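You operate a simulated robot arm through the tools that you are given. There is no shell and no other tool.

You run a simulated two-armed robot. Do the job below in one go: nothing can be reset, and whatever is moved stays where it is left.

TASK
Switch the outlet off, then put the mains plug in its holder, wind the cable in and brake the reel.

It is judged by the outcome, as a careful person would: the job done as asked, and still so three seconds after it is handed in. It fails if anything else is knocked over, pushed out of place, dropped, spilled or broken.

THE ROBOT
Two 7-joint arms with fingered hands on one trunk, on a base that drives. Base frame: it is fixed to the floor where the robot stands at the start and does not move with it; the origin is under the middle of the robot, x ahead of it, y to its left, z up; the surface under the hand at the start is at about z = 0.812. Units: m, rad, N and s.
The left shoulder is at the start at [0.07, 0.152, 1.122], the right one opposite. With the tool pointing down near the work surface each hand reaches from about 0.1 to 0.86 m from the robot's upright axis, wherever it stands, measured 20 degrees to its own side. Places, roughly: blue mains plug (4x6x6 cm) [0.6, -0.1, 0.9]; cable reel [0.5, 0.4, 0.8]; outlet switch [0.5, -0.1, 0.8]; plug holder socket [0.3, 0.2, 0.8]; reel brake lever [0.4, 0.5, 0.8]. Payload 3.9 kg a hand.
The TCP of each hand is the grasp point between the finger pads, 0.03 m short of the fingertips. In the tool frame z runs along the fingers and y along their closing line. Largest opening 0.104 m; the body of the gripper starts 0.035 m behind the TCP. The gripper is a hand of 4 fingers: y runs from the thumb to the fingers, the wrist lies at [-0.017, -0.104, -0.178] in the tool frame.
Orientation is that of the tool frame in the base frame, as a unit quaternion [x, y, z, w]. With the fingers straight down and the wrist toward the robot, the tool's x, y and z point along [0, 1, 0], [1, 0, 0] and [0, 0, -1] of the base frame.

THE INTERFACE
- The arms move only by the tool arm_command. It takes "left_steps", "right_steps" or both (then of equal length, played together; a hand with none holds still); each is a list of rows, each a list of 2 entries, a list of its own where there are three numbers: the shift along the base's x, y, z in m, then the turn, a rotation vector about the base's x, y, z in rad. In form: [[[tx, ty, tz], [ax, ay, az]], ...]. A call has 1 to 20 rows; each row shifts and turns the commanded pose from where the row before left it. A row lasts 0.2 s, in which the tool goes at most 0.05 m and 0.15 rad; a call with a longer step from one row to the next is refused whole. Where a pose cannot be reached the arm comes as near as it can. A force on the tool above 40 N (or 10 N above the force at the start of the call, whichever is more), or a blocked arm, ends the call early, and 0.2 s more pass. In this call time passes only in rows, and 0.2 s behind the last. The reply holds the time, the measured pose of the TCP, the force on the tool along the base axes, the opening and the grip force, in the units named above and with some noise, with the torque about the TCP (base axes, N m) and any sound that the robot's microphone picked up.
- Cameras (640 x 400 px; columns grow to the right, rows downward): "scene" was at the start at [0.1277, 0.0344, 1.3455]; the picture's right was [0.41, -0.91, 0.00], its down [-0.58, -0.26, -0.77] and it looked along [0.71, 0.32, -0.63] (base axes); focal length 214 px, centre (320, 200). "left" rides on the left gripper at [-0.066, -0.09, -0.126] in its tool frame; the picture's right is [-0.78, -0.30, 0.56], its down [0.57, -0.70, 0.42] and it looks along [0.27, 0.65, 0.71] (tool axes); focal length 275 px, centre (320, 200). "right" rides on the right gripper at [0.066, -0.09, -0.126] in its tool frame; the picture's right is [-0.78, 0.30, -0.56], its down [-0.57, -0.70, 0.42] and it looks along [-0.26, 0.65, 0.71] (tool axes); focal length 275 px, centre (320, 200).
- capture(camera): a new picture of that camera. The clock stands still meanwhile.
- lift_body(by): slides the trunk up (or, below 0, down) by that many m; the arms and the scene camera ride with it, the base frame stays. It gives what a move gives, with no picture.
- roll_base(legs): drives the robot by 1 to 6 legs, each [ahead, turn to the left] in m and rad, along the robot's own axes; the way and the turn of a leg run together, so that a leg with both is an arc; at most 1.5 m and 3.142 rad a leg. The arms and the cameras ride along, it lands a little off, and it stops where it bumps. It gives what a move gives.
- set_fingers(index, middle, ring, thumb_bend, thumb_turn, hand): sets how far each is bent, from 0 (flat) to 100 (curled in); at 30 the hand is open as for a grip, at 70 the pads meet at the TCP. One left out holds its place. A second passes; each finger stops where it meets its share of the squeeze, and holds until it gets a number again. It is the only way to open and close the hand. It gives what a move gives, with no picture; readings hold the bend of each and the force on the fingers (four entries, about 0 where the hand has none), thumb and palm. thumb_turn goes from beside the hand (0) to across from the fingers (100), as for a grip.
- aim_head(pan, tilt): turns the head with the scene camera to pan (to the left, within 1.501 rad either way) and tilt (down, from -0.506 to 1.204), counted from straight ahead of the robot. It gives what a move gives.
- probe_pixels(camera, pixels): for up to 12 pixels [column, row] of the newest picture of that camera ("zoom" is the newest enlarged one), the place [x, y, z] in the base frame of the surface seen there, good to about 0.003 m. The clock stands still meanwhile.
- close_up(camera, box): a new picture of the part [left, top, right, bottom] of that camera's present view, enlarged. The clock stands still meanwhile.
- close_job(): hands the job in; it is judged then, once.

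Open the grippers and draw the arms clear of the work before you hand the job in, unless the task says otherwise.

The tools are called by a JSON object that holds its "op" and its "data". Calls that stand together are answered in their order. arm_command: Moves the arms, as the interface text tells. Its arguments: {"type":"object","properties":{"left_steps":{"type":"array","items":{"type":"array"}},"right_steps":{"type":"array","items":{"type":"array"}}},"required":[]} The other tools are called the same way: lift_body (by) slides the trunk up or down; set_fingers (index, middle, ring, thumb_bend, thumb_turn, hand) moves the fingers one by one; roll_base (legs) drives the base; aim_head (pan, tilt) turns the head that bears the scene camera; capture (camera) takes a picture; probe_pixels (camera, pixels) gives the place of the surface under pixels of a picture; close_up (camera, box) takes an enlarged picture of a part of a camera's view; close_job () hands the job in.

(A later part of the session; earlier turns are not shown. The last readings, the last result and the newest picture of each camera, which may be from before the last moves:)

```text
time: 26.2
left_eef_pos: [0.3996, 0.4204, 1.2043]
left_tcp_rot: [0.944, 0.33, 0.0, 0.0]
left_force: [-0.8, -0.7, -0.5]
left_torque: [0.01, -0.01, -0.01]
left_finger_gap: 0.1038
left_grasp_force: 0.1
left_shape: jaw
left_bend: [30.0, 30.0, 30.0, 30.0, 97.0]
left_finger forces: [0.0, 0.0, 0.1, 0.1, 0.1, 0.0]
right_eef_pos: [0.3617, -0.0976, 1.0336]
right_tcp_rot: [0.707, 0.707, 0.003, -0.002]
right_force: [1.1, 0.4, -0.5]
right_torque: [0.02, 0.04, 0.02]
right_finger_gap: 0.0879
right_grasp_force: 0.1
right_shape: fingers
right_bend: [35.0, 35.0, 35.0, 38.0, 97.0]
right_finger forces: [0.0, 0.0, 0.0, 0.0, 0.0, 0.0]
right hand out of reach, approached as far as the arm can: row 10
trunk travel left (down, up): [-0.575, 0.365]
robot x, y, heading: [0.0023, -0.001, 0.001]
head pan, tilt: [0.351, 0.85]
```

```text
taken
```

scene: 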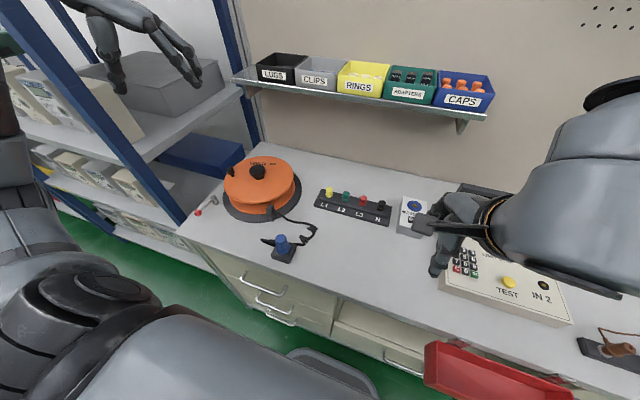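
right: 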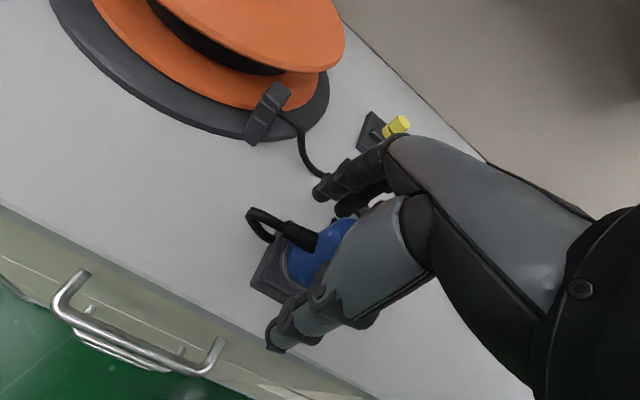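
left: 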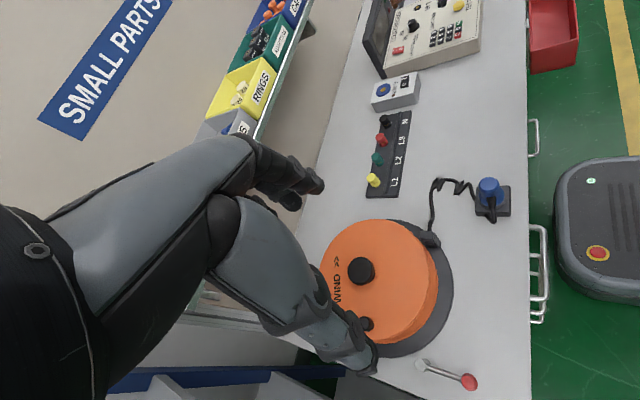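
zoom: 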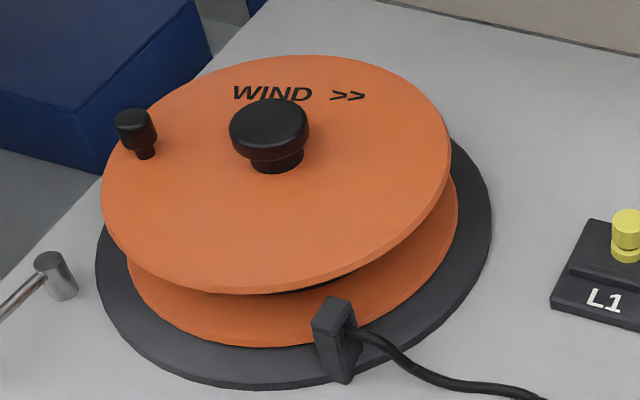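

I probe more rim points, hub and knob tops, to fit the reel's centre.

{"op": "close_up", "data": {"camera": "scene", "box": [215, 145, 320, 225]}}

{"op": "probe_pixels", "data": {"camera": "zoom", "pixels": [[105, 205], [445, 160], [300, 60], [215, 283], [330, 280], [200, 75], [400, 85], [135, 245], [270, 118], [135, 118], [135, 132], [147, 155]]}}

{"op": "probe_pixels", "data": {"camera": "left", "pixels": [[361, 268], [352, 268], [371, 268], [361, 260], [361, 278], [366, 323], [370, 320], [362, 326], [436, 290], [410, 335], [345, 235], [400, 225]]}}

```text
5.00 times, centred on (268, 185) of scene
```

zoom: 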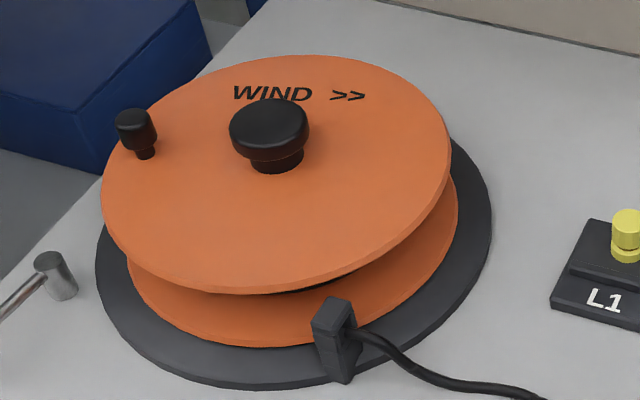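

```text
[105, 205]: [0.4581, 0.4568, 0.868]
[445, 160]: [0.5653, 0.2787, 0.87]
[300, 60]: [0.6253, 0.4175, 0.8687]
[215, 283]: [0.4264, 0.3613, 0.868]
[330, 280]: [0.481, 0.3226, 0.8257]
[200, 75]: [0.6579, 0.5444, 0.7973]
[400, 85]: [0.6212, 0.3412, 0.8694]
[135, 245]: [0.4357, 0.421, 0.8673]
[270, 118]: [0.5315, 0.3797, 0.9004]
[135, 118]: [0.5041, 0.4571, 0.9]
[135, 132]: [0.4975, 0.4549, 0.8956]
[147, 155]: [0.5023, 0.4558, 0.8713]
```

```text
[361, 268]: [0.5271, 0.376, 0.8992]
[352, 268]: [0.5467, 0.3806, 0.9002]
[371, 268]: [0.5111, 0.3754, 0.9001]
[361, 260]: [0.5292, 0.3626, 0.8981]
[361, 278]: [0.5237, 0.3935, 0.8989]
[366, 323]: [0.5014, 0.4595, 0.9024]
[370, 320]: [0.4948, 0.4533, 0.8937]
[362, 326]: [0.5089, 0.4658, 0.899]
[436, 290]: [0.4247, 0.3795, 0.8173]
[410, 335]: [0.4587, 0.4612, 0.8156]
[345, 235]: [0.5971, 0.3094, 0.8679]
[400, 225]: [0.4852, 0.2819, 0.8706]
```

Fit: reel centre ≈ (0.529,0.378), disc top z≈0.869, crank knob ≈ (0.503,0.459) at radius 0.085, top z≈0.90. I'll push the knob clockwise with the left index pointing down, so I shape the left hand and turn it back square and tilted.

{"op": "arm_command", "data": {"left_steps": [[[0, 0, 0], [0, 0, 0.149]], [[0, 0, 0], [0, 0, 0.149]], [[0, 0, 0], [0, 0, 0.149]], [[0, 0, 0], [0, 0, 0.149]], [[0, 0, 0], [0, 0, 0.149]], [[0, 0, 0], [0, 0, 0.149]], [[0, 0, 0], [0, 0.13, 0]], [[0, 0, 0], [0, 0.13, 0]], [[0, 0, 0], [0, 0.13, 0]], [[0, 0, 0], [0, 0.13, 0]]]}}

{"op": "set_fingers", "data": {"hand": "left", "index": 20, "middle": 100, "ring": 100}}

{"op": "aim_head", "data": {"pan": 0.5, "tilt": 0.75}}

{"op": "capture", "data": {"camera": "scene"}}

{"op": "capture", "data": {"camera": "left"}}

```text
time: 28.4
left_eef_pos: [0.4001, 0.4217, 1.2031]
left_tcp_rot: [0.684, 0.682, -0.183, -0.182]
left_force: [-0.4, 0.2, 0.2]
left_torque: [0.01, 0.01, 0.01]
left_finger_gap: 0.1038
left_grasp_force: 0.1
left_shape: jaw
left_bend: [30.0, 30.0, 30.0, 30.0, 97.0]
left_finger forces: [0.1, 0.0, 0.0, 0.1, 0.0, 0.0]
right_eef_pos: [0.3637, -0.0958, 1.0339]
right_tcp_rot: [0.708, 0.707, 0.003, -0.001]
right_force: [-0.4, -0.1, -0.8]
right_torque: [0.04, -0.01, 0.04]
right_finger_gap: 0.0885
right_grasp_force: 0.1
right_shape: fingers
right_bend: [35.0, 35.0, 35.0, 38.0, 97.0]
right_finger forces: [0.1, 0.1, 0.1, 0.0, 0.0, 0.0]
trunk travel left (down, up): [-0.575, 0.365]
robot x, y, heading: [-0.0024, -0.0014, -0.001]
head pan, tilt: [0.351, 0.85]
```

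```text
time: 29.4
left_eef_pos: [0.4001, 0.4234, 1.2046]
left_tcp_rot: [0.684, 0.683, -0.182, -0.181]
left_force: [0.5, 0.9, 0.2]
left_torque: [0.04, -0.03, -0.03]
left_finger_gap: 0.1191
left_grasp_force: 0.0
left_shape: fingers
left_bend: [20.0, 100.0, 100.0, 30.0, 97.0]
left_finger forces: [0.0, 0.0, 0.0, 0.1, 0.0, 0.0]
right_eef_pos: [0.3628, -0.0943, 1.0342]
right_tcp_rot: [0.708, 0.706, 0.002, -0.001]
right_force: [0.5, 0.0, 0.4]
right_torque: [0.03, -0.02, 0.03]
right_finger_gap: 0.0886
right_grasp_force: 0.1
right_shape: fingers
right_bend: [35.0, 35.0, 35.0, 38.0, 97.0]
right_finger forces: [0.0, 0.0, 0.0, 0.1, 0.0, 0.0]
trunk travel left (down, up): [-0.575, 0.365]
robot x, y, heading: [0.0006, -0.0025, -0.001]
head pan, tilt: [0.351, 0.85]
```

```text
time: 30.1
left_eef_pos: [0.3993, 0.423, 1.2043]
left_tcp_rot: [0.684, 0.682, -0.183, -0.181]
left_force: [-0.4, -0.2, 0.2]
left_torque: [0.0, 0.03, -0.01]
left_finger_gap: 0.1184
left_grasp_force: 0.1
left_shape: fingers
left_bend: [20.0, 100.0, 100.0, 30.0, 97.0]
left_finger forces: [0.1, 0.0, 0.1, 0.1, 0.1, 0.0]
right_eef_pos: [0.3623, -0.0941, 1.034]
right_tcp_rot: [0.708, 0.706, 0.001, -0.002]
right_force: [-0.2, -0.4, -0.7]
right_torque: [-0.01, 0.01, -0.01]
right_finger_gap: 0.0883
right_grasp_force: 0.0
right_shape: fingers
right_bend: [35.0, 35.0, 35.0, 38.0, 97.0]
right_finger forces: [0.0, 0.0, 0.1, 0.0, 0.1, 0.0]
trunk travel left (down, up): [-0.575, 0.365]
robot x, y, heading: [0.0015, 0.0011, 0.007]
head pan, tilt: [0.499, 0.75]
```

```text
taken
```

scene: 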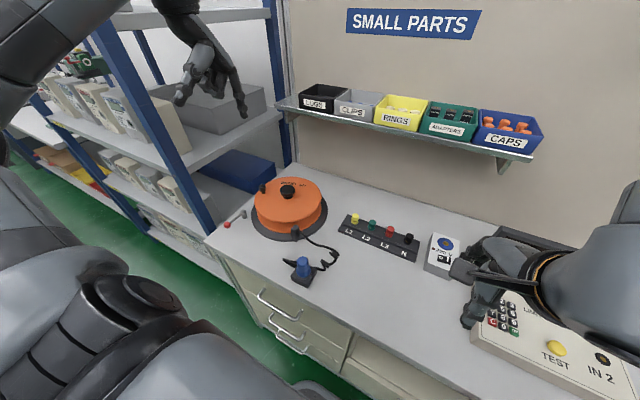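

```text
taken
```

left: 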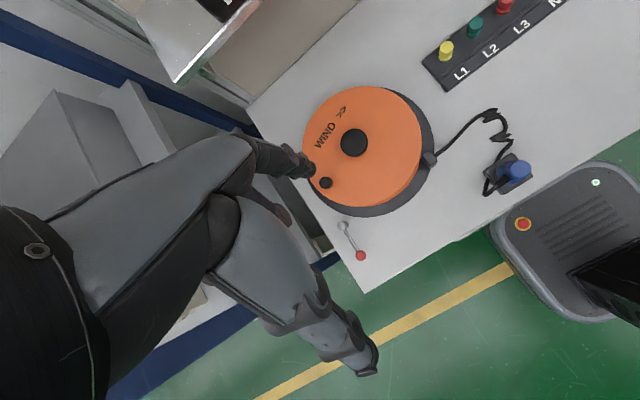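

The left index tip is near (310,168) in the left picture. I probe it from both cameras to get its offset from the TCP.

{"op": "probe_pixels", "data": {"camera": "left", "pixels": [[311, 168], [308, 174], [300, 165], [312, 160], [295, 172]]}}

{"op": "close_up", "data": {"camera": "scene", "box": [165, 30, 265, 130]}}

{"op": "probe_pixels", "data": {"camera": "zoom", "pixels": [[310, 340], [305, 325], [300, 300], [65, 290], [120, 220]]}}

```text
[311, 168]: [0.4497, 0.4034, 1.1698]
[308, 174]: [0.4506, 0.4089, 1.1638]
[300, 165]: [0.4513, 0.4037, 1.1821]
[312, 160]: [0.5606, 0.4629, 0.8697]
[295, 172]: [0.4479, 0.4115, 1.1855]
```

```text
4.00 times, centred on (215, 80) of scene
```

zoom: 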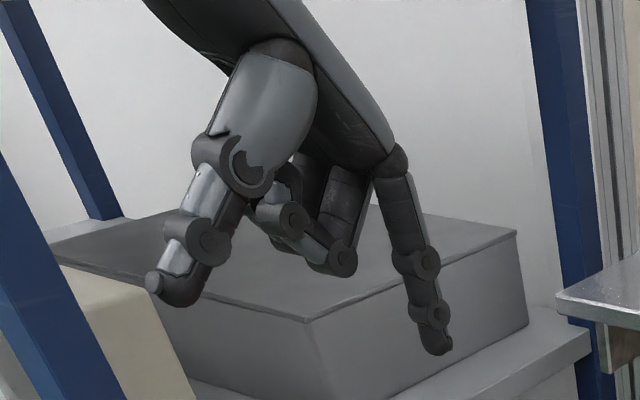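

```text
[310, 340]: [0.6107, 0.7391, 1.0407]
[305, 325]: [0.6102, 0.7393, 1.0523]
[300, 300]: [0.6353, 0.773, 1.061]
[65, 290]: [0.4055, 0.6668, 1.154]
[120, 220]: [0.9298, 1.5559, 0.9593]
```

In the zoom the index tip is at (437,350), the thumb tip at (170,295) and curled fingers at (340,262). I probe these.

{"op": "probe_pixels", "data": {"camera": "zoom", "pixels": [[437, 352], [437, 342], [428, 345], [446, 345], [425, 300], [410, 240], [170, 298], [180, 280], [340, 268], [345, 240], [285, 225]]}}

```text
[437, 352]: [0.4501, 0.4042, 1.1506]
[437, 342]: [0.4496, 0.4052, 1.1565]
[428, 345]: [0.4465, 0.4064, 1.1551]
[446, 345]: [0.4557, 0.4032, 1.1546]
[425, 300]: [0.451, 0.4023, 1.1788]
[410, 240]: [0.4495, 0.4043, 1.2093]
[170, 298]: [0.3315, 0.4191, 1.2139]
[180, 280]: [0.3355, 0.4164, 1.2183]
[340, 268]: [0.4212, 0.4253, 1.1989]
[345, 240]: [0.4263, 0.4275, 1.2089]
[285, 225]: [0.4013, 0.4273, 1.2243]
```

Index finger centre is about TCP + (0.0545,-0.016) with its tip 0.055 below the TCP. I move it to just behind the knob (angle 130° on the crank circle) and down to a safe stage height.

{"op": "arm_command", "data": {"left_steps": [[[0.004, 0.007, -0.04], [0, 0, 0]], [[0.004, 0.007, -0.04], [0, 0, 0]], [[0.004, 0.007, -0.04], [0, 0, 0]], [[0.004, 0.007, -0.04], [0, 0, 0]], [[0.005, 0.008, -0.04], [0, 0, 0]], [[0, 0, -0.025], [0, 0, 0]]]}}

{"op": "capture", "data": {"camera": "scene"}}

{"op": "close_up", "data": {"camera": "scene", "box": [220, 140, 340, 260]}}

{"op": "capture", "data": {"camera": "left"}}

```text
time: 31.6
left_eef_pos: [0.4219, 0.4613, 0.9786]
left_tcp_rot: [0.685, 0.682, -0.182, -0.182]
left_force: [0.3, -0.3, 0.8]
left_torque: [-0.03, 0.05, -0.01]
left_finger_gap: 0.1185
left_grasp_force: 0.2
left_shape: fingers
left_bend: [20.0, 100.0, 100.0, 30.0, 97.0]
left_finger forces: [0.0, 0.0, 0.1, 0.1, 0.1, 0.0]
right_eef_pos: [0.3626, -0.0933, 1.0325]
right_tcp_rot: [0.708, 0.706, 0.003, -0.001]
right_force: [-0.4, 0.2, -0.5]
right_torque: [0.03, 0.0, 0.02]
right_finger_gap: 0.0883
right_grasp_force: 0.0
right_shape: fingers
right_bend: [35.0, 35.0, 35.0, 38.0, 97.0]
right_finger forces: [0.1, 0.0, 0.0, 0.0, 0.1, 0.1]
trunk travel left (down, up): [-0.575, 0.365]
robot x, y, heading: [0.0014, -0.0039, -0.002]
head pan, tilt: [0.499, 0.75]
```

```text
taken
```

scene: 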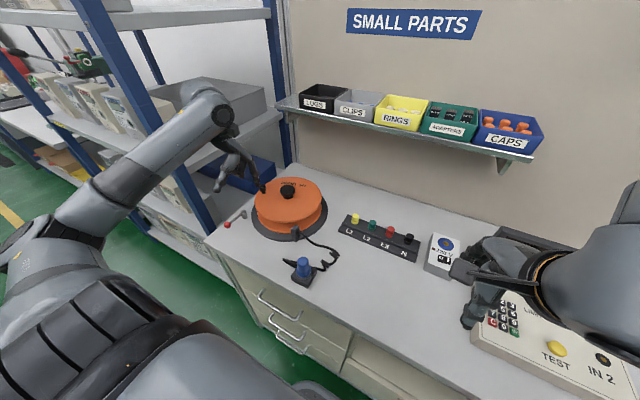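

```text
3.33 times, centred on (280, 200) of scene
```

zoom: 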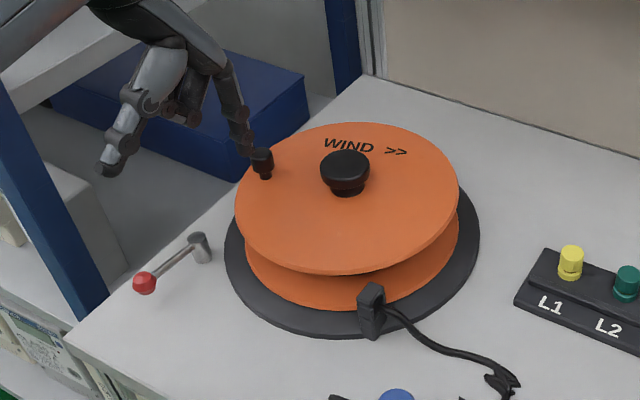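

```text
taken
```

left: 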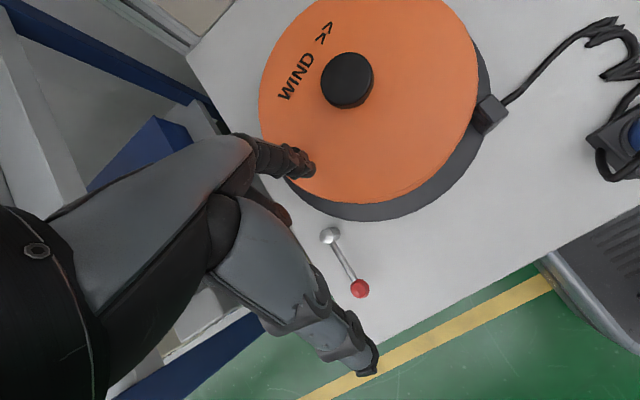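

The index tip hovers near the knob (zoom (247,150)). I probe it to verify it is behind the knob before lowering.

{"op": "probe_pixels", "data": {"camera": "zoom", "pixels": [[246, 150], [240, 140], [236, 120], [262, 155], [265, 172], [145, 283], [200, 245], [345, 165], [105, 165]]}}

{"op": "close_up", "data": {"camera": "left", "box": [230, 110, 350, 210]}}

{"op": "probe_pixels", "data": {"camera": "zoom", "pixels": [[440, 300], [420, 320], [400, 280], [380, 330], [450, 330]]}}

```text
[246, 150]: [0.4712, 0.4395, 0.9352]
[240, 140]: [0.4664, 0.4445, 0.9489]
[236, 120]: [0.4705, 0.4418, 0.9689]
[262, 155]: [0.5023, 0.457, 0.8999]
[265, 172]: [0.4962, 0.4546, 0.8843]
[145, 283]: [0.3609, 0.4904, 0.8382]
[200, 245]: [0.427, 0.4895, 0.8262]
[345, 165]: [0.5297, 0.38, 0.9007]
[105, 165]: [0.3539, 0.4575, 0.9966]
```

```text
4.00 times, centred on (290, 160) of left
```

zoom: 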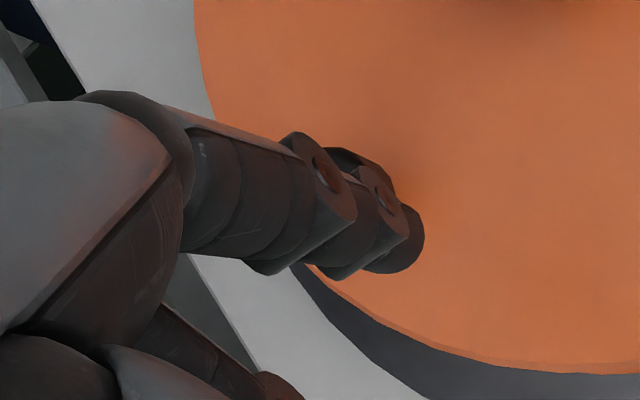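

```text
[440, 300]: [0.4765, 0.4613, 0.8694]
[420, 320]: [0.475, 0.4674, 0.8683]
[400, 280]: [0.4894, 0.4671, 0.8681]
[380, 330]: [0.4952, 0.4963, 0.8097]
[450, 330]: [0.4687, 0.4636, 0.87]
```

Finger centre (0.476,0.445) is on the crank circle, 3 cm behind the knob. I lower it to about 8 mm above the disc and push the knob through a first 70°.

{"op": "arm_command", "data": {"left_steps": [[[0, 0, -0.027], [0, 0, 0]], [[0, 0, -0.02], [0, 0, 0]], [[0.01163, 0.00645, 0], [0, 0, 0]], [[0.01163, 0.00645, 0], [0, 0, 0]], [[0.0261, 0.00507, 0], [0, 0, 0]], [[0.02639, -0.00324, 0], [0, 0, 0]], [[0.02411, -0.01125, 0], [0, 0, 0]]]}}

{"op": "close_up", "data": {"camera": "scene", "box": [220, 140, 340, 260]}}

{"op": "capture", "data": {"camera": "left"}}

```text
time: 33.1
left_eef_pos: [0.5224, 0.4633, 0.931]
left_tcp_rot: [0.686, 0.681, -0.181, -0.182]
left_force: [0.1, 0.1, -0.5]
left_torque: [0.0, 0.02, 0.02]
left_finger_gap: 0.1186
left_grasp_force: 0.0
left_shape: fingers
left_bend: [20.0, 100.0, 100.0, 30.0, 97.0]
left_finger forces: [0.0, 0.0, 0.0, 0.1, 0.0, 0.0]
right_eef_pos: [0.3633, -0.0937, 1.0342]
right_tcp_rot: [0.708, 0.706, 0.003, -0.001]
right_force: [0.1, -0.8, -0.7]
right_torque: [0.0, 0.0, 0.0]
right_finger_gap: 0.0884
right_grasp_force: 0.0
right_shape: fingers
right_bend: [35.0, 35.0, 35.0, 38.0, 97.0]
right_finger forces: [0.0, 0.0, 0.0, 0.0, 0.0, 0.0]
trunk travel left (down, up): [-0.575, 0.365]
robot x, y, heading: [-0.0018, 0.0004, -0.002]
head pan, tilt: [0.499, 0.75]
```

```text
3.33 times, centred on (280, 200) of scene
```

zoom: 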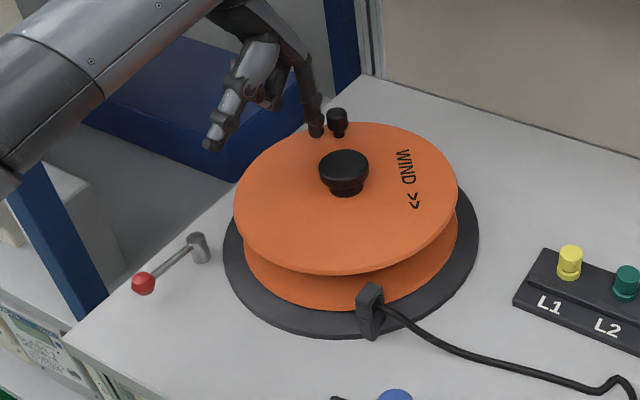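

```text
taken
```

left: 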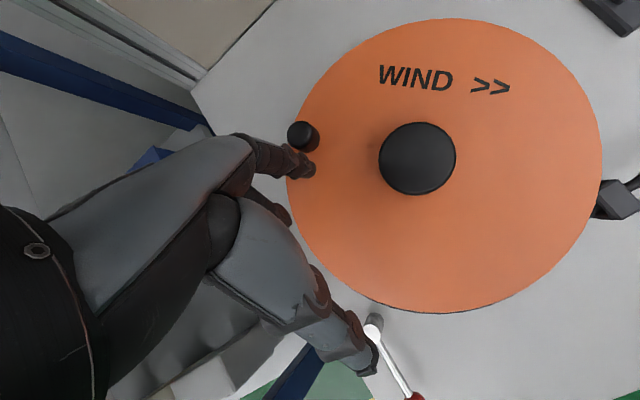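

The reel turns freely clockwise (WIND now points to the near right). I look at the cable's run before pushing on.

{"op": "close_up", "data": {"camera": "scene", "box": [240, 190, 400, 310]}}

```text
3.33 times, centred on (320, 250) of scene
```

zoom: 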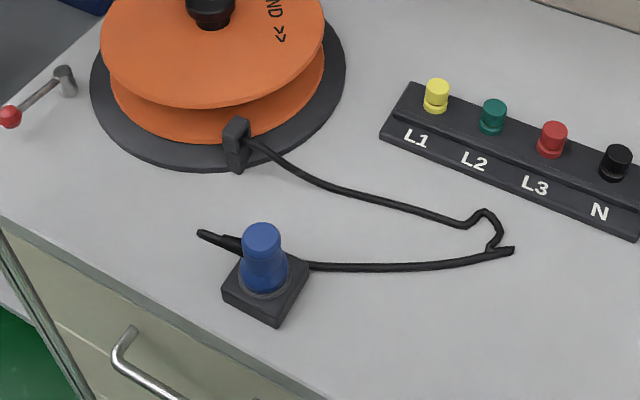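

The cable still has about 20–25 cm of slack in a loop. I push on for another 144° (8 rows) and check again.

{"op": "arm_command", "data": {"left_steps": [[[0.01945, -0.01813, 0], [0, 0, 0]], [[0.01289, -0.02326, 0], [0, 0, 0]], [[0.00507, -0.0261, 0], [0, 0, 0]], [[-0.00324, -0.02639, 0], [0, 0, 0]], [[-0.01125, -0.02411, 0], [0, 0, 0]], [[-0.01813, -0.01945, 0], [0, 0, 0]], [[-0.02326, -0.01289, 0], [0, 0, 0]], [[-0.0261, -0.00507, 0], [0, 0, 0]]]}}

{"op": "capture", "data": {"camera": "scene"}}

{"op": "close_up", "data": {"camera": "scene", "box": [220, 150, 380, 300]}}

```text
time: 35.0
left_eef_pos: [0.4754, 0.3088, 0.9317]
left_tcp_rot: [0.685, 0.682, -0.182, -0.182]
left_force: [0.4, 0.4, -0.3]
left_torque: [0.03, 0.01, -0.03]
left_finger_gap: 0.1186
left_grasp_force: 0.1
left_shape: fingers
left_bend: [20.0, 100.0, 100.0, 30.0, 97.0]
left_finger forces: [0.1, 0.0, 0.0, 0.0, 0.1, 0.0]
right_eef_pos: [0.3607, -0.093, 1.0353]
right_tcp_rot: [0.707, 0.707, 0.002, -0.001]
right_force: [-0.3, 0.4, -0.5]
right_torque: [0.0, -0.03, 0.02]
right_finger_gap: 0.0883
right_grasp_force: 0.0
right_shape: fingers
right_bend: [35.0, 35.0, 35.0, 38.0, 97.0]
right_finger forces: [0.1, 0.0, 0.0, 0.1, 0.0, 0.1]
trunk travel left (down, up): [-0.575, 0.365]
robot x, y, heading: [0.0013, 0.0007, -0.001]
head pan, tilt: [0.499, 0.75]
```

```text
taken
```

scene: 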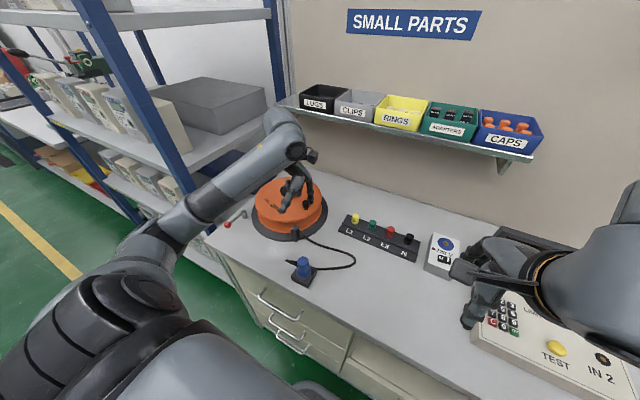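

```text
2.67 times, centred on (300, 225) of scene
```

zoom: 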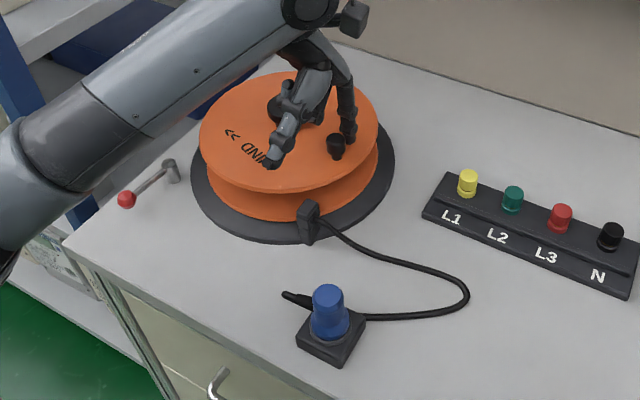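

The cable is smoother and shorter and there is no load on the finger. I push another 108° (6 rows).

{"op": "arm_command", "data": {"left_steps": [[[-0.02639, 0.00324, 0], [0, 0, 0]], [[-0.02411, 0.01125, 0], [0, 0, 0]], [[-0.01945, 0.01813, 0], [0, 0, 0]], [[-0.01289, 0.02326, 0], [0, 0, 0]], [[-0.00507, 0.0261, 0], [0, 0, 0]], [[0.00324, 0.02639, 0], [0, 0, 0]]]}}

{"op": "close_up", "data": {"camera": "scene", "box": [220, 150, 380, 300]}}

{"op": "capture", "data": {"camera": "left"}}

```text
time: 36.4
left_eef_pos: [0.3907, 0.4183, 0.9297]
left_tcp_rot: [0.684, 0.682, -0.183, -0.182]
left_force: [0.1, 1.0, -0.5]
left_torque: [-0.02, -0.01, 0.01]
left_finger_gap: 0.1186
left_grasp_force: 0.1
left_shape: fingers
left_bend: [20.0, 100.0, 100.0, 30.0, 97.0]
left_finger forces: [0.0, 0.1, 0.0, 0.1, 0.1, 0.0]
right_eef_pos: [0.363, -0.0935, 1.0353]
right_tcp_rot: [0.708, 0.706, 0.003, -0.001]
right_force: [-0.1, -0.3, 0.4]
right_torque: [0.02, -0.01, 0.01]
right_finger_gap: 0.0883
right_grasp_force: 0.0
right_shape: fingers
right_bend: [35.0, 35.0, 35.0, 38.0, 97.0]
right_finger forces: [0.0, 0.0, 0.0, 0.0, 0.0, 0.1]
trunk travel left (down, up): [-0.575, 0.365]
robot x, y, heading: [0.0007, -0.0014, -0.0]
head pan, tilt: [0.499, 0.75]
```

```text
2.67 times, centred on (300, 225) of scene
```

zoom: 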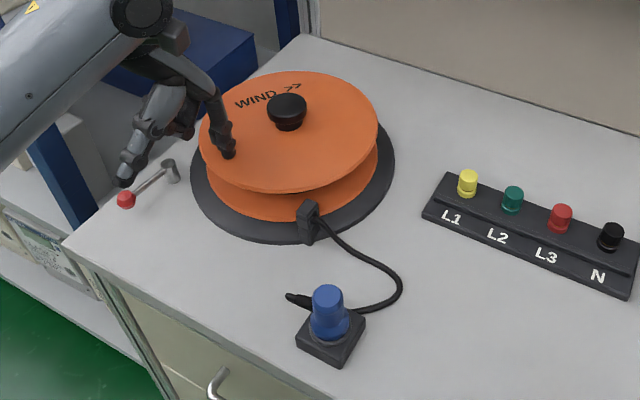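

```text
taken
```

left: 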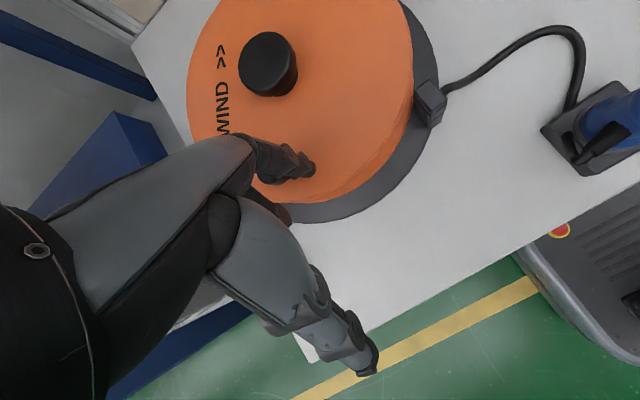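

Some slack arc remains between guide (310,215) and plug. I push another 54° (3 rows) and look again.

{"op": "arm_command", "data": {"left_steps": [[[0.01125, 0.02411, 0], [0, 0, 0]], [[0.01813, 0.01945, 0], [0, 0, 0]], [[0.02326, 0.01289, 0], [0, 0, 0]]]}}

{"op": "close_up", "data": {"camera": "scene", "box": [220, 150, 380, 300]}}

{"op": "capture", "data": {"camera": "left"}}

```text
time: 37.1
left_eef_pos: [0.4436, 0.474, 0.9295]
left_tcp_rot: [0.685, 0.682, -0.182, -0.181]
left_force: [0.2, -1.1, 0.1]
left_torque: [-0.02, 0.04, 0.02]
left_finger_gap: 0.1184
left_grasp_force: 0.1
left_shape: fingers
left_bend: [20.0, 100.0, 100.0, 30.0, 97.0]
left_finger forces: [0.0, 0.0, 0.1, 0.0, 0.0, 0.0]
right_eef_pos: [0.3635, -0.0941, 1.033]
right_tcp_rot: [0.708, 0.707, 0.002, -0.002]
right_force: [0.0, -0.6, 0.6]
right_torque: [0.02, 0.02, -0.02]
right_finger_gap: 0.0886
right_grasp_force: 0.2
right_shape: fingers
right_bend: [35.0, 35.0, 35.0, 38.0, 97.0]
right_finger forces: [0.1, 0.0, 0.0, 0.0, 0.0, 0.0]
trunk travel left (down, up): [-0.575, 0.365]
robot x, y, heading: [0.002, -0.0029, 0.002]
head pan, tilt: [0.499, 0.75]
```

```text
2.67 times, centred on (300, 225) of scene
```

zoom: 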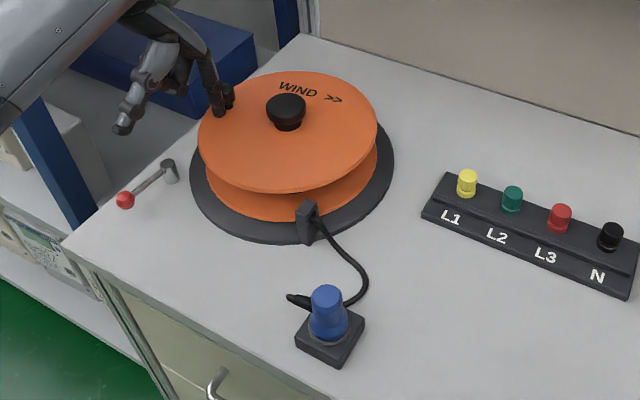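

```text
taken
```

left: 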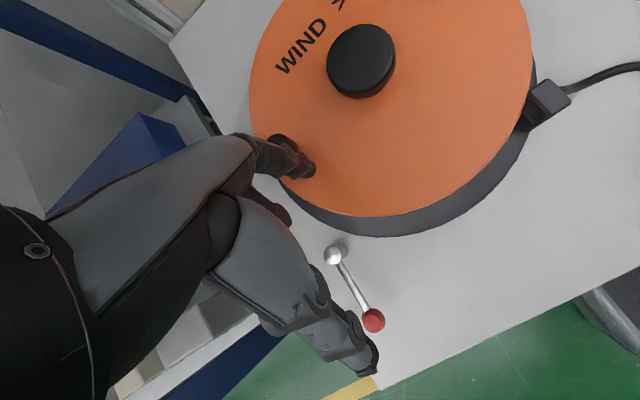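

The arc has shrunk to (368,285). I continue another 36° (2 rows) and look.

{"op": "arm_command", "data": {"left_steps": [[[0.0261, 0.00507, 0], [0, 0, 0]], [[0.02639, -0.00324, 0], [0, 0, 0]]]}}

{"op": "close_up", "data": {"camera": "scene", "box": [260, 200, 340, 280]}}

{"op": "close_up", "data": {"camera": "scene", "box": [220, 150, 380, 300]}}

```text
time: 37.8
left_eef_pos: [0.4957, 0.4753, 0.9326]
left_tcp_rot: [0.684, 0.683, -0.18, -0.181]
left_force: [-9.2, 3.7, 6.8]
left_torque: [0.04, 0.12, 0.01]
left_finger_gap: 0.0748
left_grasp_force: 6.4
left_shape: fingers
left_bend: [56.0, 100.0, 100.0, 30.0, 97.0]
left_finger forces: [12.2, 0.1, 0.0, 0.0, 0.0, 0.1]
right_eef_pos: [0.3619, -0.0949, 1.0349]
right_tcp_rot: [0.709, 0.706, 0.003, -0.001]
right_force: [0.0, 0.1, -0.6]
right_torque: [0.01, 0.0, -0.01]
right_finger_gap: 0.0887
right_grasp_force: 0.0
right_shape: fingers
right_bend: [35.0, 35.0, 35.0, 38.0, 97.0]
right_finger forces: [0.0, 0.1, 0.0, 0.1, 0.0, 0.0]
trunk travel left (down, up): [-0.575, 0.365]
robot x, y, heading: [-0.0013, -0.0036, 0.003]
head pan, tilt: [0.499, 0.75]
```

```text
5.00 times, centred on (300, 240) of scene
```

zoom: 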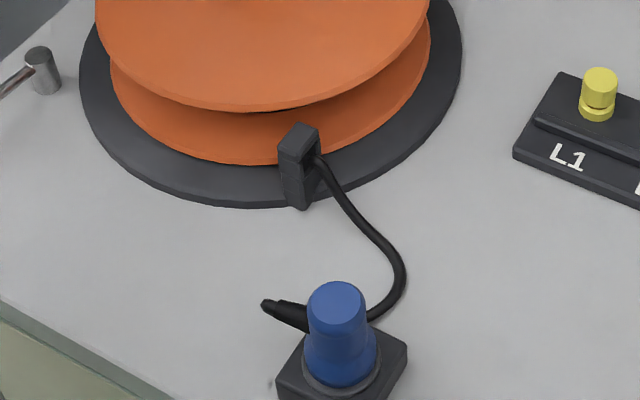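

```text
2.67 times, centred on (300, 225) of scene
```

zoom: 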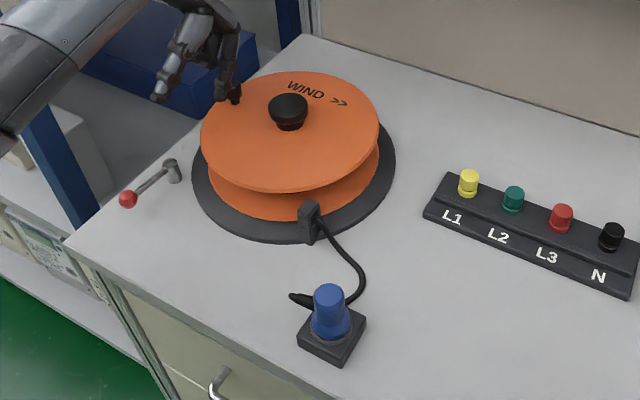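

The finger met 12 N and was bent back to 56, so the reel has come to its end: the cable is wound as far as it goes, plug still in place. I back the finger off the knob to relieve the load and check that the reel stays.

{"op": "arm_command", "data": {"left_steps": [[[-0.015, 0.002, 0], [0, 0, 0]], [[-0.015, 0.0, 0], [0, 0, 0]], [[-0.01, 0.0, 0.02], [0, 0, 0]], [[-0.01, 0.0, 0.04], [0, 0, 0]]]}}

{"op": "close_up", "data": {"camera": "scene", "box": [220, 150, 380, 300]}}

{"op": "close_up", "data": {"camera": "scene", "box": [270, 230, 340, 290]}}

```text
time: 38.8
left_eef_pos: [0.4441, 0.4767, 0.9926]
left_tcp_rot: [0.684, 0.683, -0.181, -0.181]
left_force: [-0.2, 0.4, -0.2]
left_torque: [0.0, -0.04, -0.02]
left_finger_gap: 0.1184
left_grasp_force: 0.0
left_shape: fingers
left_bend: [20.0, 100.0, 100.0, 30.0, 97.0]
left_finger forces: [0.0, 0.1, 0.0, 0.0, 0.0, 0.1]
right_eef_pos: [0.3628, -0.0953, 1.0341]
right_tcp_rot: [0.708, 0.707, 0.003, 0.0]
right_force: [-0.1, 0.1, 0.1]
right_torque: [0.0, 0.0, -0.03]
right_finger_gap: 0.0885
right_grasp_force: 0.2
right_shape: fingers
right_bend: [35.0, 35.0, 35.0, 38.0, 97.0]
right_finger forces: [0.1, 0.1, 0.1, 0.0, 0.0, 0.0]
trunk travel left (down, up): [-0.575, 0.365]
robot x, y, heading: [-0.0006, 0.0005, -0.0]
head pan, tilt: [0.499, 0.75]
```

```text
2.67 times, centred on (300, 225) of scene
```

zoom: 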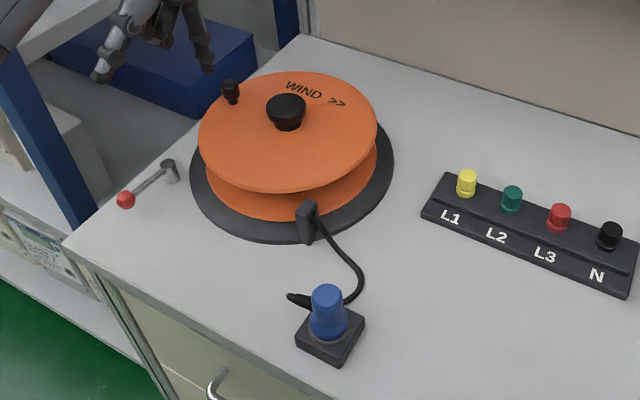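

```text
6.67 times, centred on (305, 260) of scene
```

zoom: 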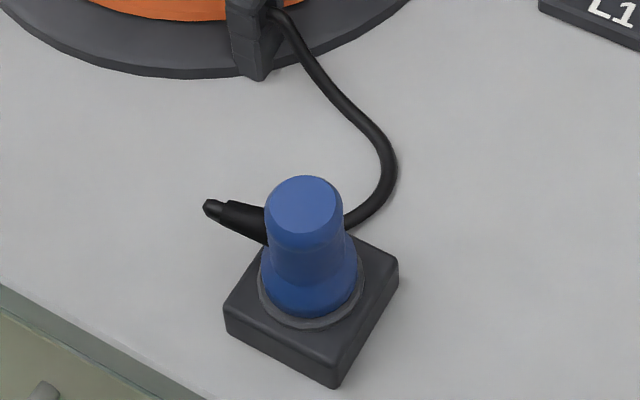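

The reel stays where it was left, with the cable short; knob now at zoom (230,90). I probe the knob's place to know the total turn made.

{"op": "close_up", "data": {"camera": "scene", "box": [240, 160, 320, 240]}}

{"op": "probe_pixels", "data": {"camera": "zoom", "pixels": [[221, 160], [221, 170], [330, 195], [222, 190], [450, 240], [520, 400], [140, 235], [470, 185], [200, 270], [560, 260]]}}

{"op": "close_up", "data": {"camera": "scene", "box": [270, 210, 340, 280]}}

{"op": "probe_pixels", "data": {"camera": "zoom", "pixels": [[290, 150], [280, 130], [330, 200], [360, 250], [385, 290], [380, 330], [350, 370], [215, 370], [240, 380], [300, 350], [330, 350], [280, 350]]}}

```text
5.00 times, centred on (280, 200) of scene
```

zoom: 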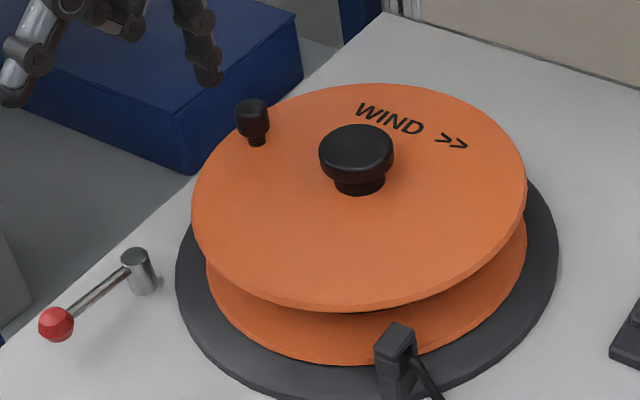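

```text
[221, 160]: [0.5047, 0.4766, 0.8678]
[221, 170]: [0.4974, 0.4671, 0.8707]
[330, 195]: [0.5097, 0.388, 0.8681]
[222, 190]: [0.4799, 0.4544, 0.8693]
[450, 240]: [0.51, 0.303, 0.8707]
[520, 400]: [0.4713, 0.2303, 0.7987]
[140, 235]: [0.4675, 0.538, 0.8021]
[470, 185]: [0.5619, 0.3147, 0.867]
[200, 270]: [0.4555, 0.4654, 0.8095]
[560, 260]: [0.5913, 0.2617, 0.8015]
```

```text
5.71 times, centred on (305, 245) of scene
```

zoom: 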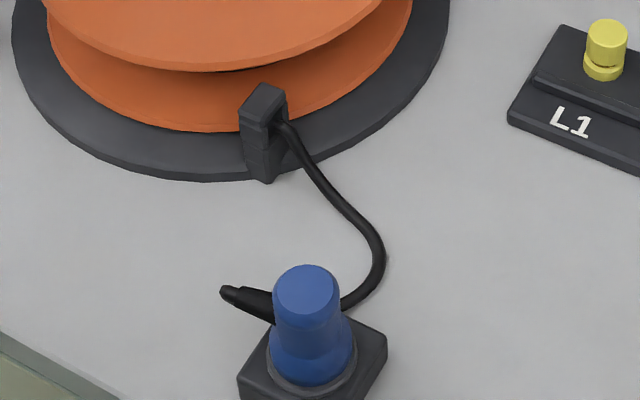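

```text
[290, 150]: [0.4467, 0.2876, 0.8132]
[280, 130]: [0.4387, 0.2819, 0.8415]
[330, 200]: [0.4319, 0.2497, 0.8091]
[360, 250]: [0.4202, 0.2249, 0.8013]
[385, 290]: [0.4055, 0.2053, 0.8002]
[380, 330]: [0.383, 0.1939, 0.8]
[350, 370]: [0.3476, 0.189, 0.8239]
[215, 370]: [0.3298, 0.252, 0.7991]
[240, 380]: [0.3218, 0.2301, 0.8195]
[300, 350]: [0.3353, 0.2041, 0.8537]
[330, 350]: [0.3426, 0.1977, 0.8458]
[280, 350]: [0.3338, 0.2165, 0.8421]
```

I probe the knob's current place directly and check the plug is still exactly centred.

{"op": "close_up", "data": {"camera": "scene", "box": [240, 160, 320, 240]}}

{"op": "probe_pixels", "data": {"camera": "zoom", "pixels": [[252, 105], [250, 118], [258, 143], [355, 145], [135, 255], [57, 322], [95, 290], [145, 280]]}}

{"op": "close_up", "data": {"camera": "scene", "box": [280, 240, 330, 290]}}

{"op": "probe_pixels", "data": {"camera": "zoom", "pixels": [[250, 140], [220, 130], [280, 130], [250, 115], [250, 170], [250, 280], [180, 330], [400, 250], [290, 390]]}}

```text
5.00 times, centred on (280, 200) of scene
```

zoom: 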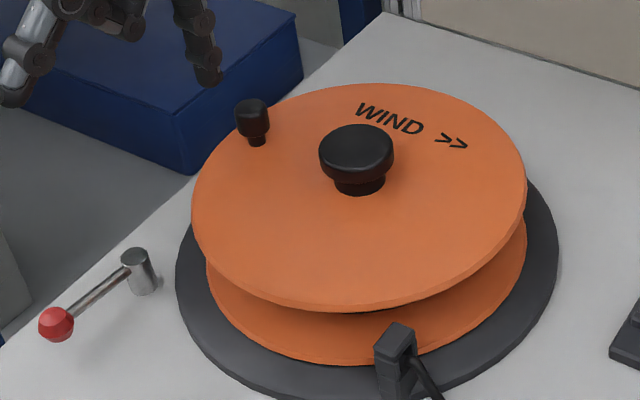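

```text
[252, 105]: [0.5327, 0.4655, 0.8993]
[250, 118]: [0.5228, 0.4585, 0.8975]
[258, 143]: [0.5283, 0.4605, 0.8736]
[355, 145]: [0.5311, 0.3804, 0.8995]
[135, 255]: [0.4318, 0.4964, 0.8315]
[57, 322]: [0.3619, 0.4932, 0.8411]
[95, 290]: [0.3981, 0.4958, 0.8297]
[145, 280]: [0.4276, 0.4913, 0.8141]
```

```text
8.00 times, centred on (305, 265) of scene
```

zoom: 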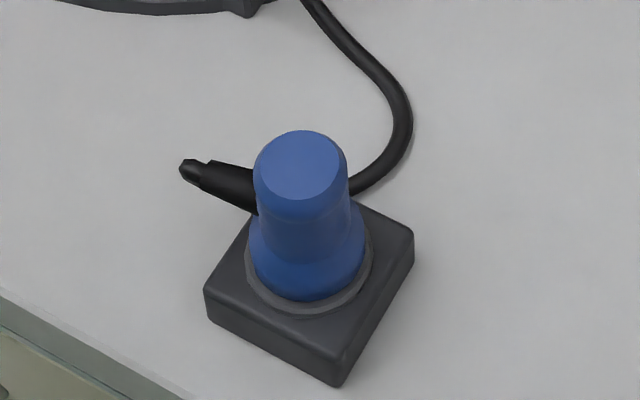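

```text
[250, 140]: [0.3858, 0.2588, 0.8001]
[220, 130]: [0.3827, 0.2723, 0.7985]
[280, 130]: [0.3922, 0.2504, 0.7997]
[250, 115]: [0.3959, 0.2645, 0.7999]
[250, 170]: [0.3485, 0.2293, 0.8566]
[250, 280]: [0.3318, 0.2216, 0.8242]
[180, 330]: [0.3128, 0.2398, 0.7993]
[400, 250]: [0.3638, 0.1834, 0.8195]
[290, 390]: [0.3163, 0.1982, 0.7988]
```

The knob is now at about (0.531,0.463), i.e. 379° in all, and the plug is unmoved. I make one gentle check push on the knob to confirm that this is really the winding end and not a snag.

{"op": "arm_command", "data": {"left_steps": [[[-0.0116, -0.009, 0], [0, 0, 0]], [[0, 0, -0.035], [0, 0, 0]], [[0, 0, -0.025], [0, 0, 0]], [[0.0157, 0.0068, 0], [0, 0, 0]], [[0.0057, 0.0017, 0], [0, 0, 0]], [[0.0058, 0.0012, 0], [0, 0, 0]]]}}

{"op": "close_up", "data": {"camera": "scene", "box": [240, 160, 340, 280]}}

```text
time: 40.1
left_eef_pos: [0.4609, 0.4777, 0.9305]
left_tcp_rot: [0.685, 0.681, -0.184, -0.182]
left_force: [-6.7, -3.0, -0.4]
left_torque: [-0.05, 0.18, -0.26]
left_finger_gap: 0.113
left_grasp_force: 3.1
left_shape: fingers
left_bend: [23.0, 100.0, 100.0, 30.0, 97.0]
left_finger forces: [6.5, 0.0, 0.0, 0.0, 0.0, 0.0]
right_eef_pos: [0.3623, -0.0949, 1.0333]
right_tcp_rot: [0.708, 0.707, 0.004, -0.001]
right_force: [-0.2, 0.3, 0.6]
right_torque: [-0.02, 0.02, -0.04]
right_finger_gap: 0.088
right_grasp_force: 0.0
right_shape: fingers
right_bend: [35.0, 35.0, 35.0, 38.0, 97.0]
right_finger forces: [0.0, 0.0, 0.1, 0.0, 0.0, 0.0]
trunk travel left (down, up): [-0.575, 0.365]
robot x, y, heading: [-0.0012, 0.0035, 0.006]
head pan, tilt: [0.499, 0.75]
```

```text
3.33 times, centred on (290, 220) of scene
```

zoom: 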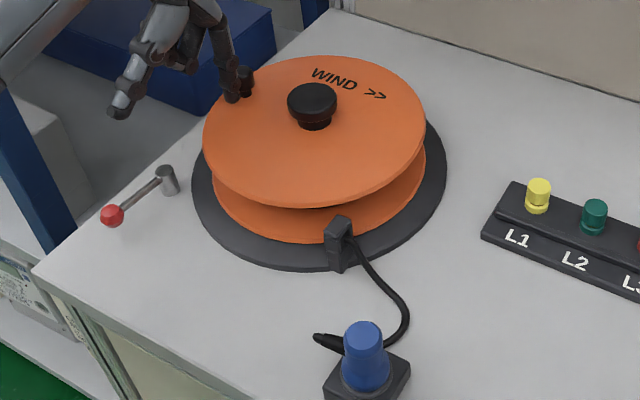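

The knob resists 6.5 N without moving, so the cable is fully wound. I back off, raise the hand and move the index over to the far (+y) side of the brake lever's ball at (0.362,0.493,0.841).

{"op": "arm_command", "data": {"left_steps": [[[-0.015, -0.006, 0], [0, 0, 0]], [[-0.005, 0, 0.03], [0, 0, 0]], [[0, 0, 0.045], [0, 0, 0]], [[-0.032, 0.018, 0.01], [0, 0, 0]], [[-0.032, 0.018, 0], [0, 0, 0]], [[-0.032, 0.018, 0], [0, 0, 0]], [[-0.03, 0.017, 0], [0, 0, 0]]]}}

{"op": "aim_head", "data": {"pan": 0.75, "tilt": 0.85}}

{"op": "capture", "data": {"camera": "scene"}}

{"op": "capture", "data": {"camera": "left"}}

```text
time: 41.8
left_eef_pos: [0.315, 0.544, 1.0151]
left_tcp_rot: [0.684, 0.683, -0.182, -0.181]
left_force: [0.4, 0.7, -0.2]
left_torque: [-0.01, -0.01, 0.0]
left_finger_gap: 0.1182
left_grasp_force: 0.0
left_shape: fingers
left_bend: [20.0, 100.0, 100.0, 30.0, 97.0]
left_finger forces: [0.1, 0.0, 0.0, 0.0, 0.0, 0.0]
right_eef_pos: [0.3616, -0.0927, 1.0348]
right_tcp_rot: [0.708, 0.707, 0.003, -0.001]
right_force: [-0.5, 0.4, -0.1]
right_torque: [-0.02, -0.01, 0.02]
right_finger_gap: 0.0885
right_grasp_force: 0.1
right_shape: fingers
right_bend: [35.0, 35.0, 35.0, 38.0, 97.0]
right_finger forces: [0.0, 0.1, 0.0, 0.1, 0.1, 0.0]
trunk travel left (down, up): [-0.575, 0.365]
robot x, y, heading: [-0.0015, -0.0021, -0.001]
head pan, tilt: [0.499, 0.75]
```

```text
time: 42.5
left_eef_pos: [0.317, 0.5426, 1.0148]
left_tcp_rot: [0.684, 0.682, -0.182, -0.182]
left_force: [0.3, 0.8, -0.2]
left_torque: [0.0, 0.0, 0.01]
left_finger_gap: 0.1183
left_grasp_force: 0.1
left_shape: fingers
left_bend: [20.0, 100.0, 100.0, 30.0, 97.0]
left_finger forces: [0.0, 0.0, 0.0, 0.0, 0.0, 0.1]
right_eef_pos: [0.362, -0.0957, 1.0339]
right_tcp_rot: [0.708, 0.707, 0.003, -0.001]
right_force: [0.2, 0.7, 0.5]
right_torque: [-0.04, -0.01, 0.01]
right_finger_gap: 0.0883
right_grasp_force: 0.0
right_shape: fingers
right_bend: [35.0, 35.0, 35.0, 38.0, 97.0]
right_finger forces: [0.1, 0.0, 0.0, 0.0, 0.0, 0.0]
trunk travel left (down, up): [-0.575, 0.365]
robot x, y, heading: [0.0025, 0.0021, 0.001]
head pan, tilt: [0.75, 0.85]
```

```text
taken
```

scene: 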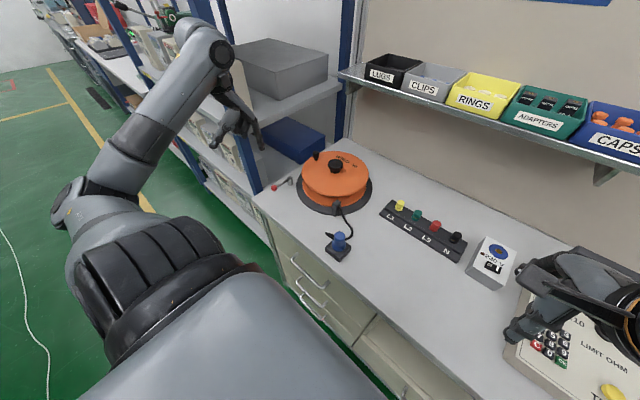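

```text
taken
```

left: 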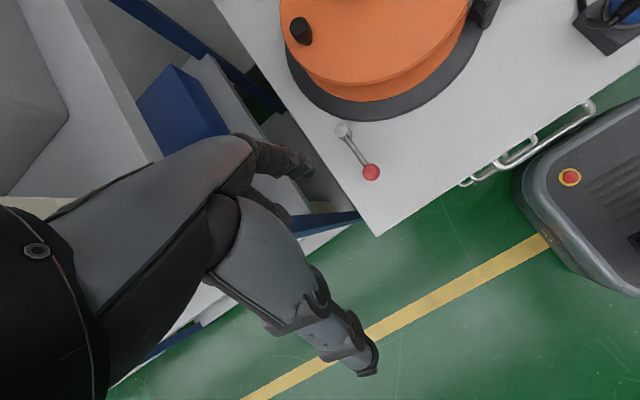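

Both views show the lever with ball at left (371,172). I zoom to look for brake marks and probe ball, rod, post and table edge.

{"op": "close_up", "data": {"camera": "left", "box": [280, 90, 440, 240]}}

{"op": "probe_pixels", "data": {"camera": "zoom", "pixels": [[363, 325], [345, 320], [300, 240], [258, 165], [250, 150], [330, 280], [370, 430], [100, 290], [60, 310], [120, 260], [385, 345], [200, 200]]}}

{"op": "close_up", "data": {"camera": "scene", "box": [240, 140, 320, 220]}}

```text
2.67 times, centred on (360, 165) of left
```

zoom: 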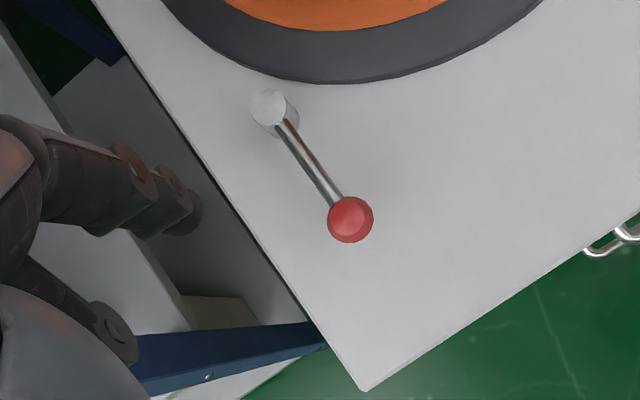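

```text
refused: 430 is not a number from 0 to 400
```

```text
5.00 times, centred on (280, 180) of scene
```

zoom: 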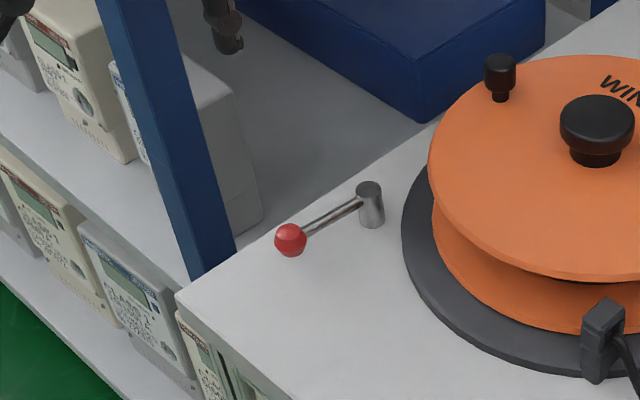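

{"op": "close_up", "data": {"camera": "left", "box": [280, 90, 440, 240]}}

{"op": "probe_pixels", "data": {"camera": "zoom", "pixels": [[350, 218], [342, 212], [335, 225], [310, 165], [270, 105], [355, 380], [240, 210], [180, 130], [190, 215], [370, 220], [280, 260], [350, 240]]}}

```text
2.67 times, centred on (360, 165) of left
```

zoom: 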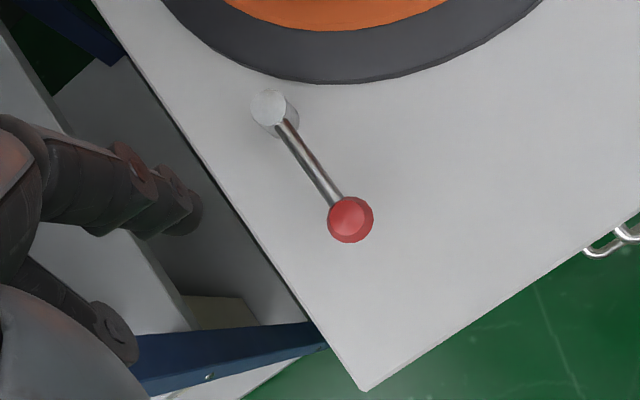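

```text
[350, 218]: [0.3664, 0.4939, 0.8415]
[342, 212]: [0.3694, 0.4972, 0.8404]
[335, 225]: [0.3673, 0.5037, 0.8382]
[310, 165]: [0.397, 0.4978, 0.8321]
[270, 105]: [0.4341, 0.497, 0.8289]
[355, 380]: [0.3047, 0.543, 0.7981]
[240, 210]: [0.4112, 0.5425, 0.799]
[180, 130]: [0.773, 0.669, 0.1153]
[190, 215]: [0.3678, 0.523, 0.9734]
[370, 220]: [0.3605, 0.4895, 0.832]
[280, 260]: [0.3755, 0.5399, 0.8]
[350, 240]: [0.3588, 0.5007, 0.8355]
```

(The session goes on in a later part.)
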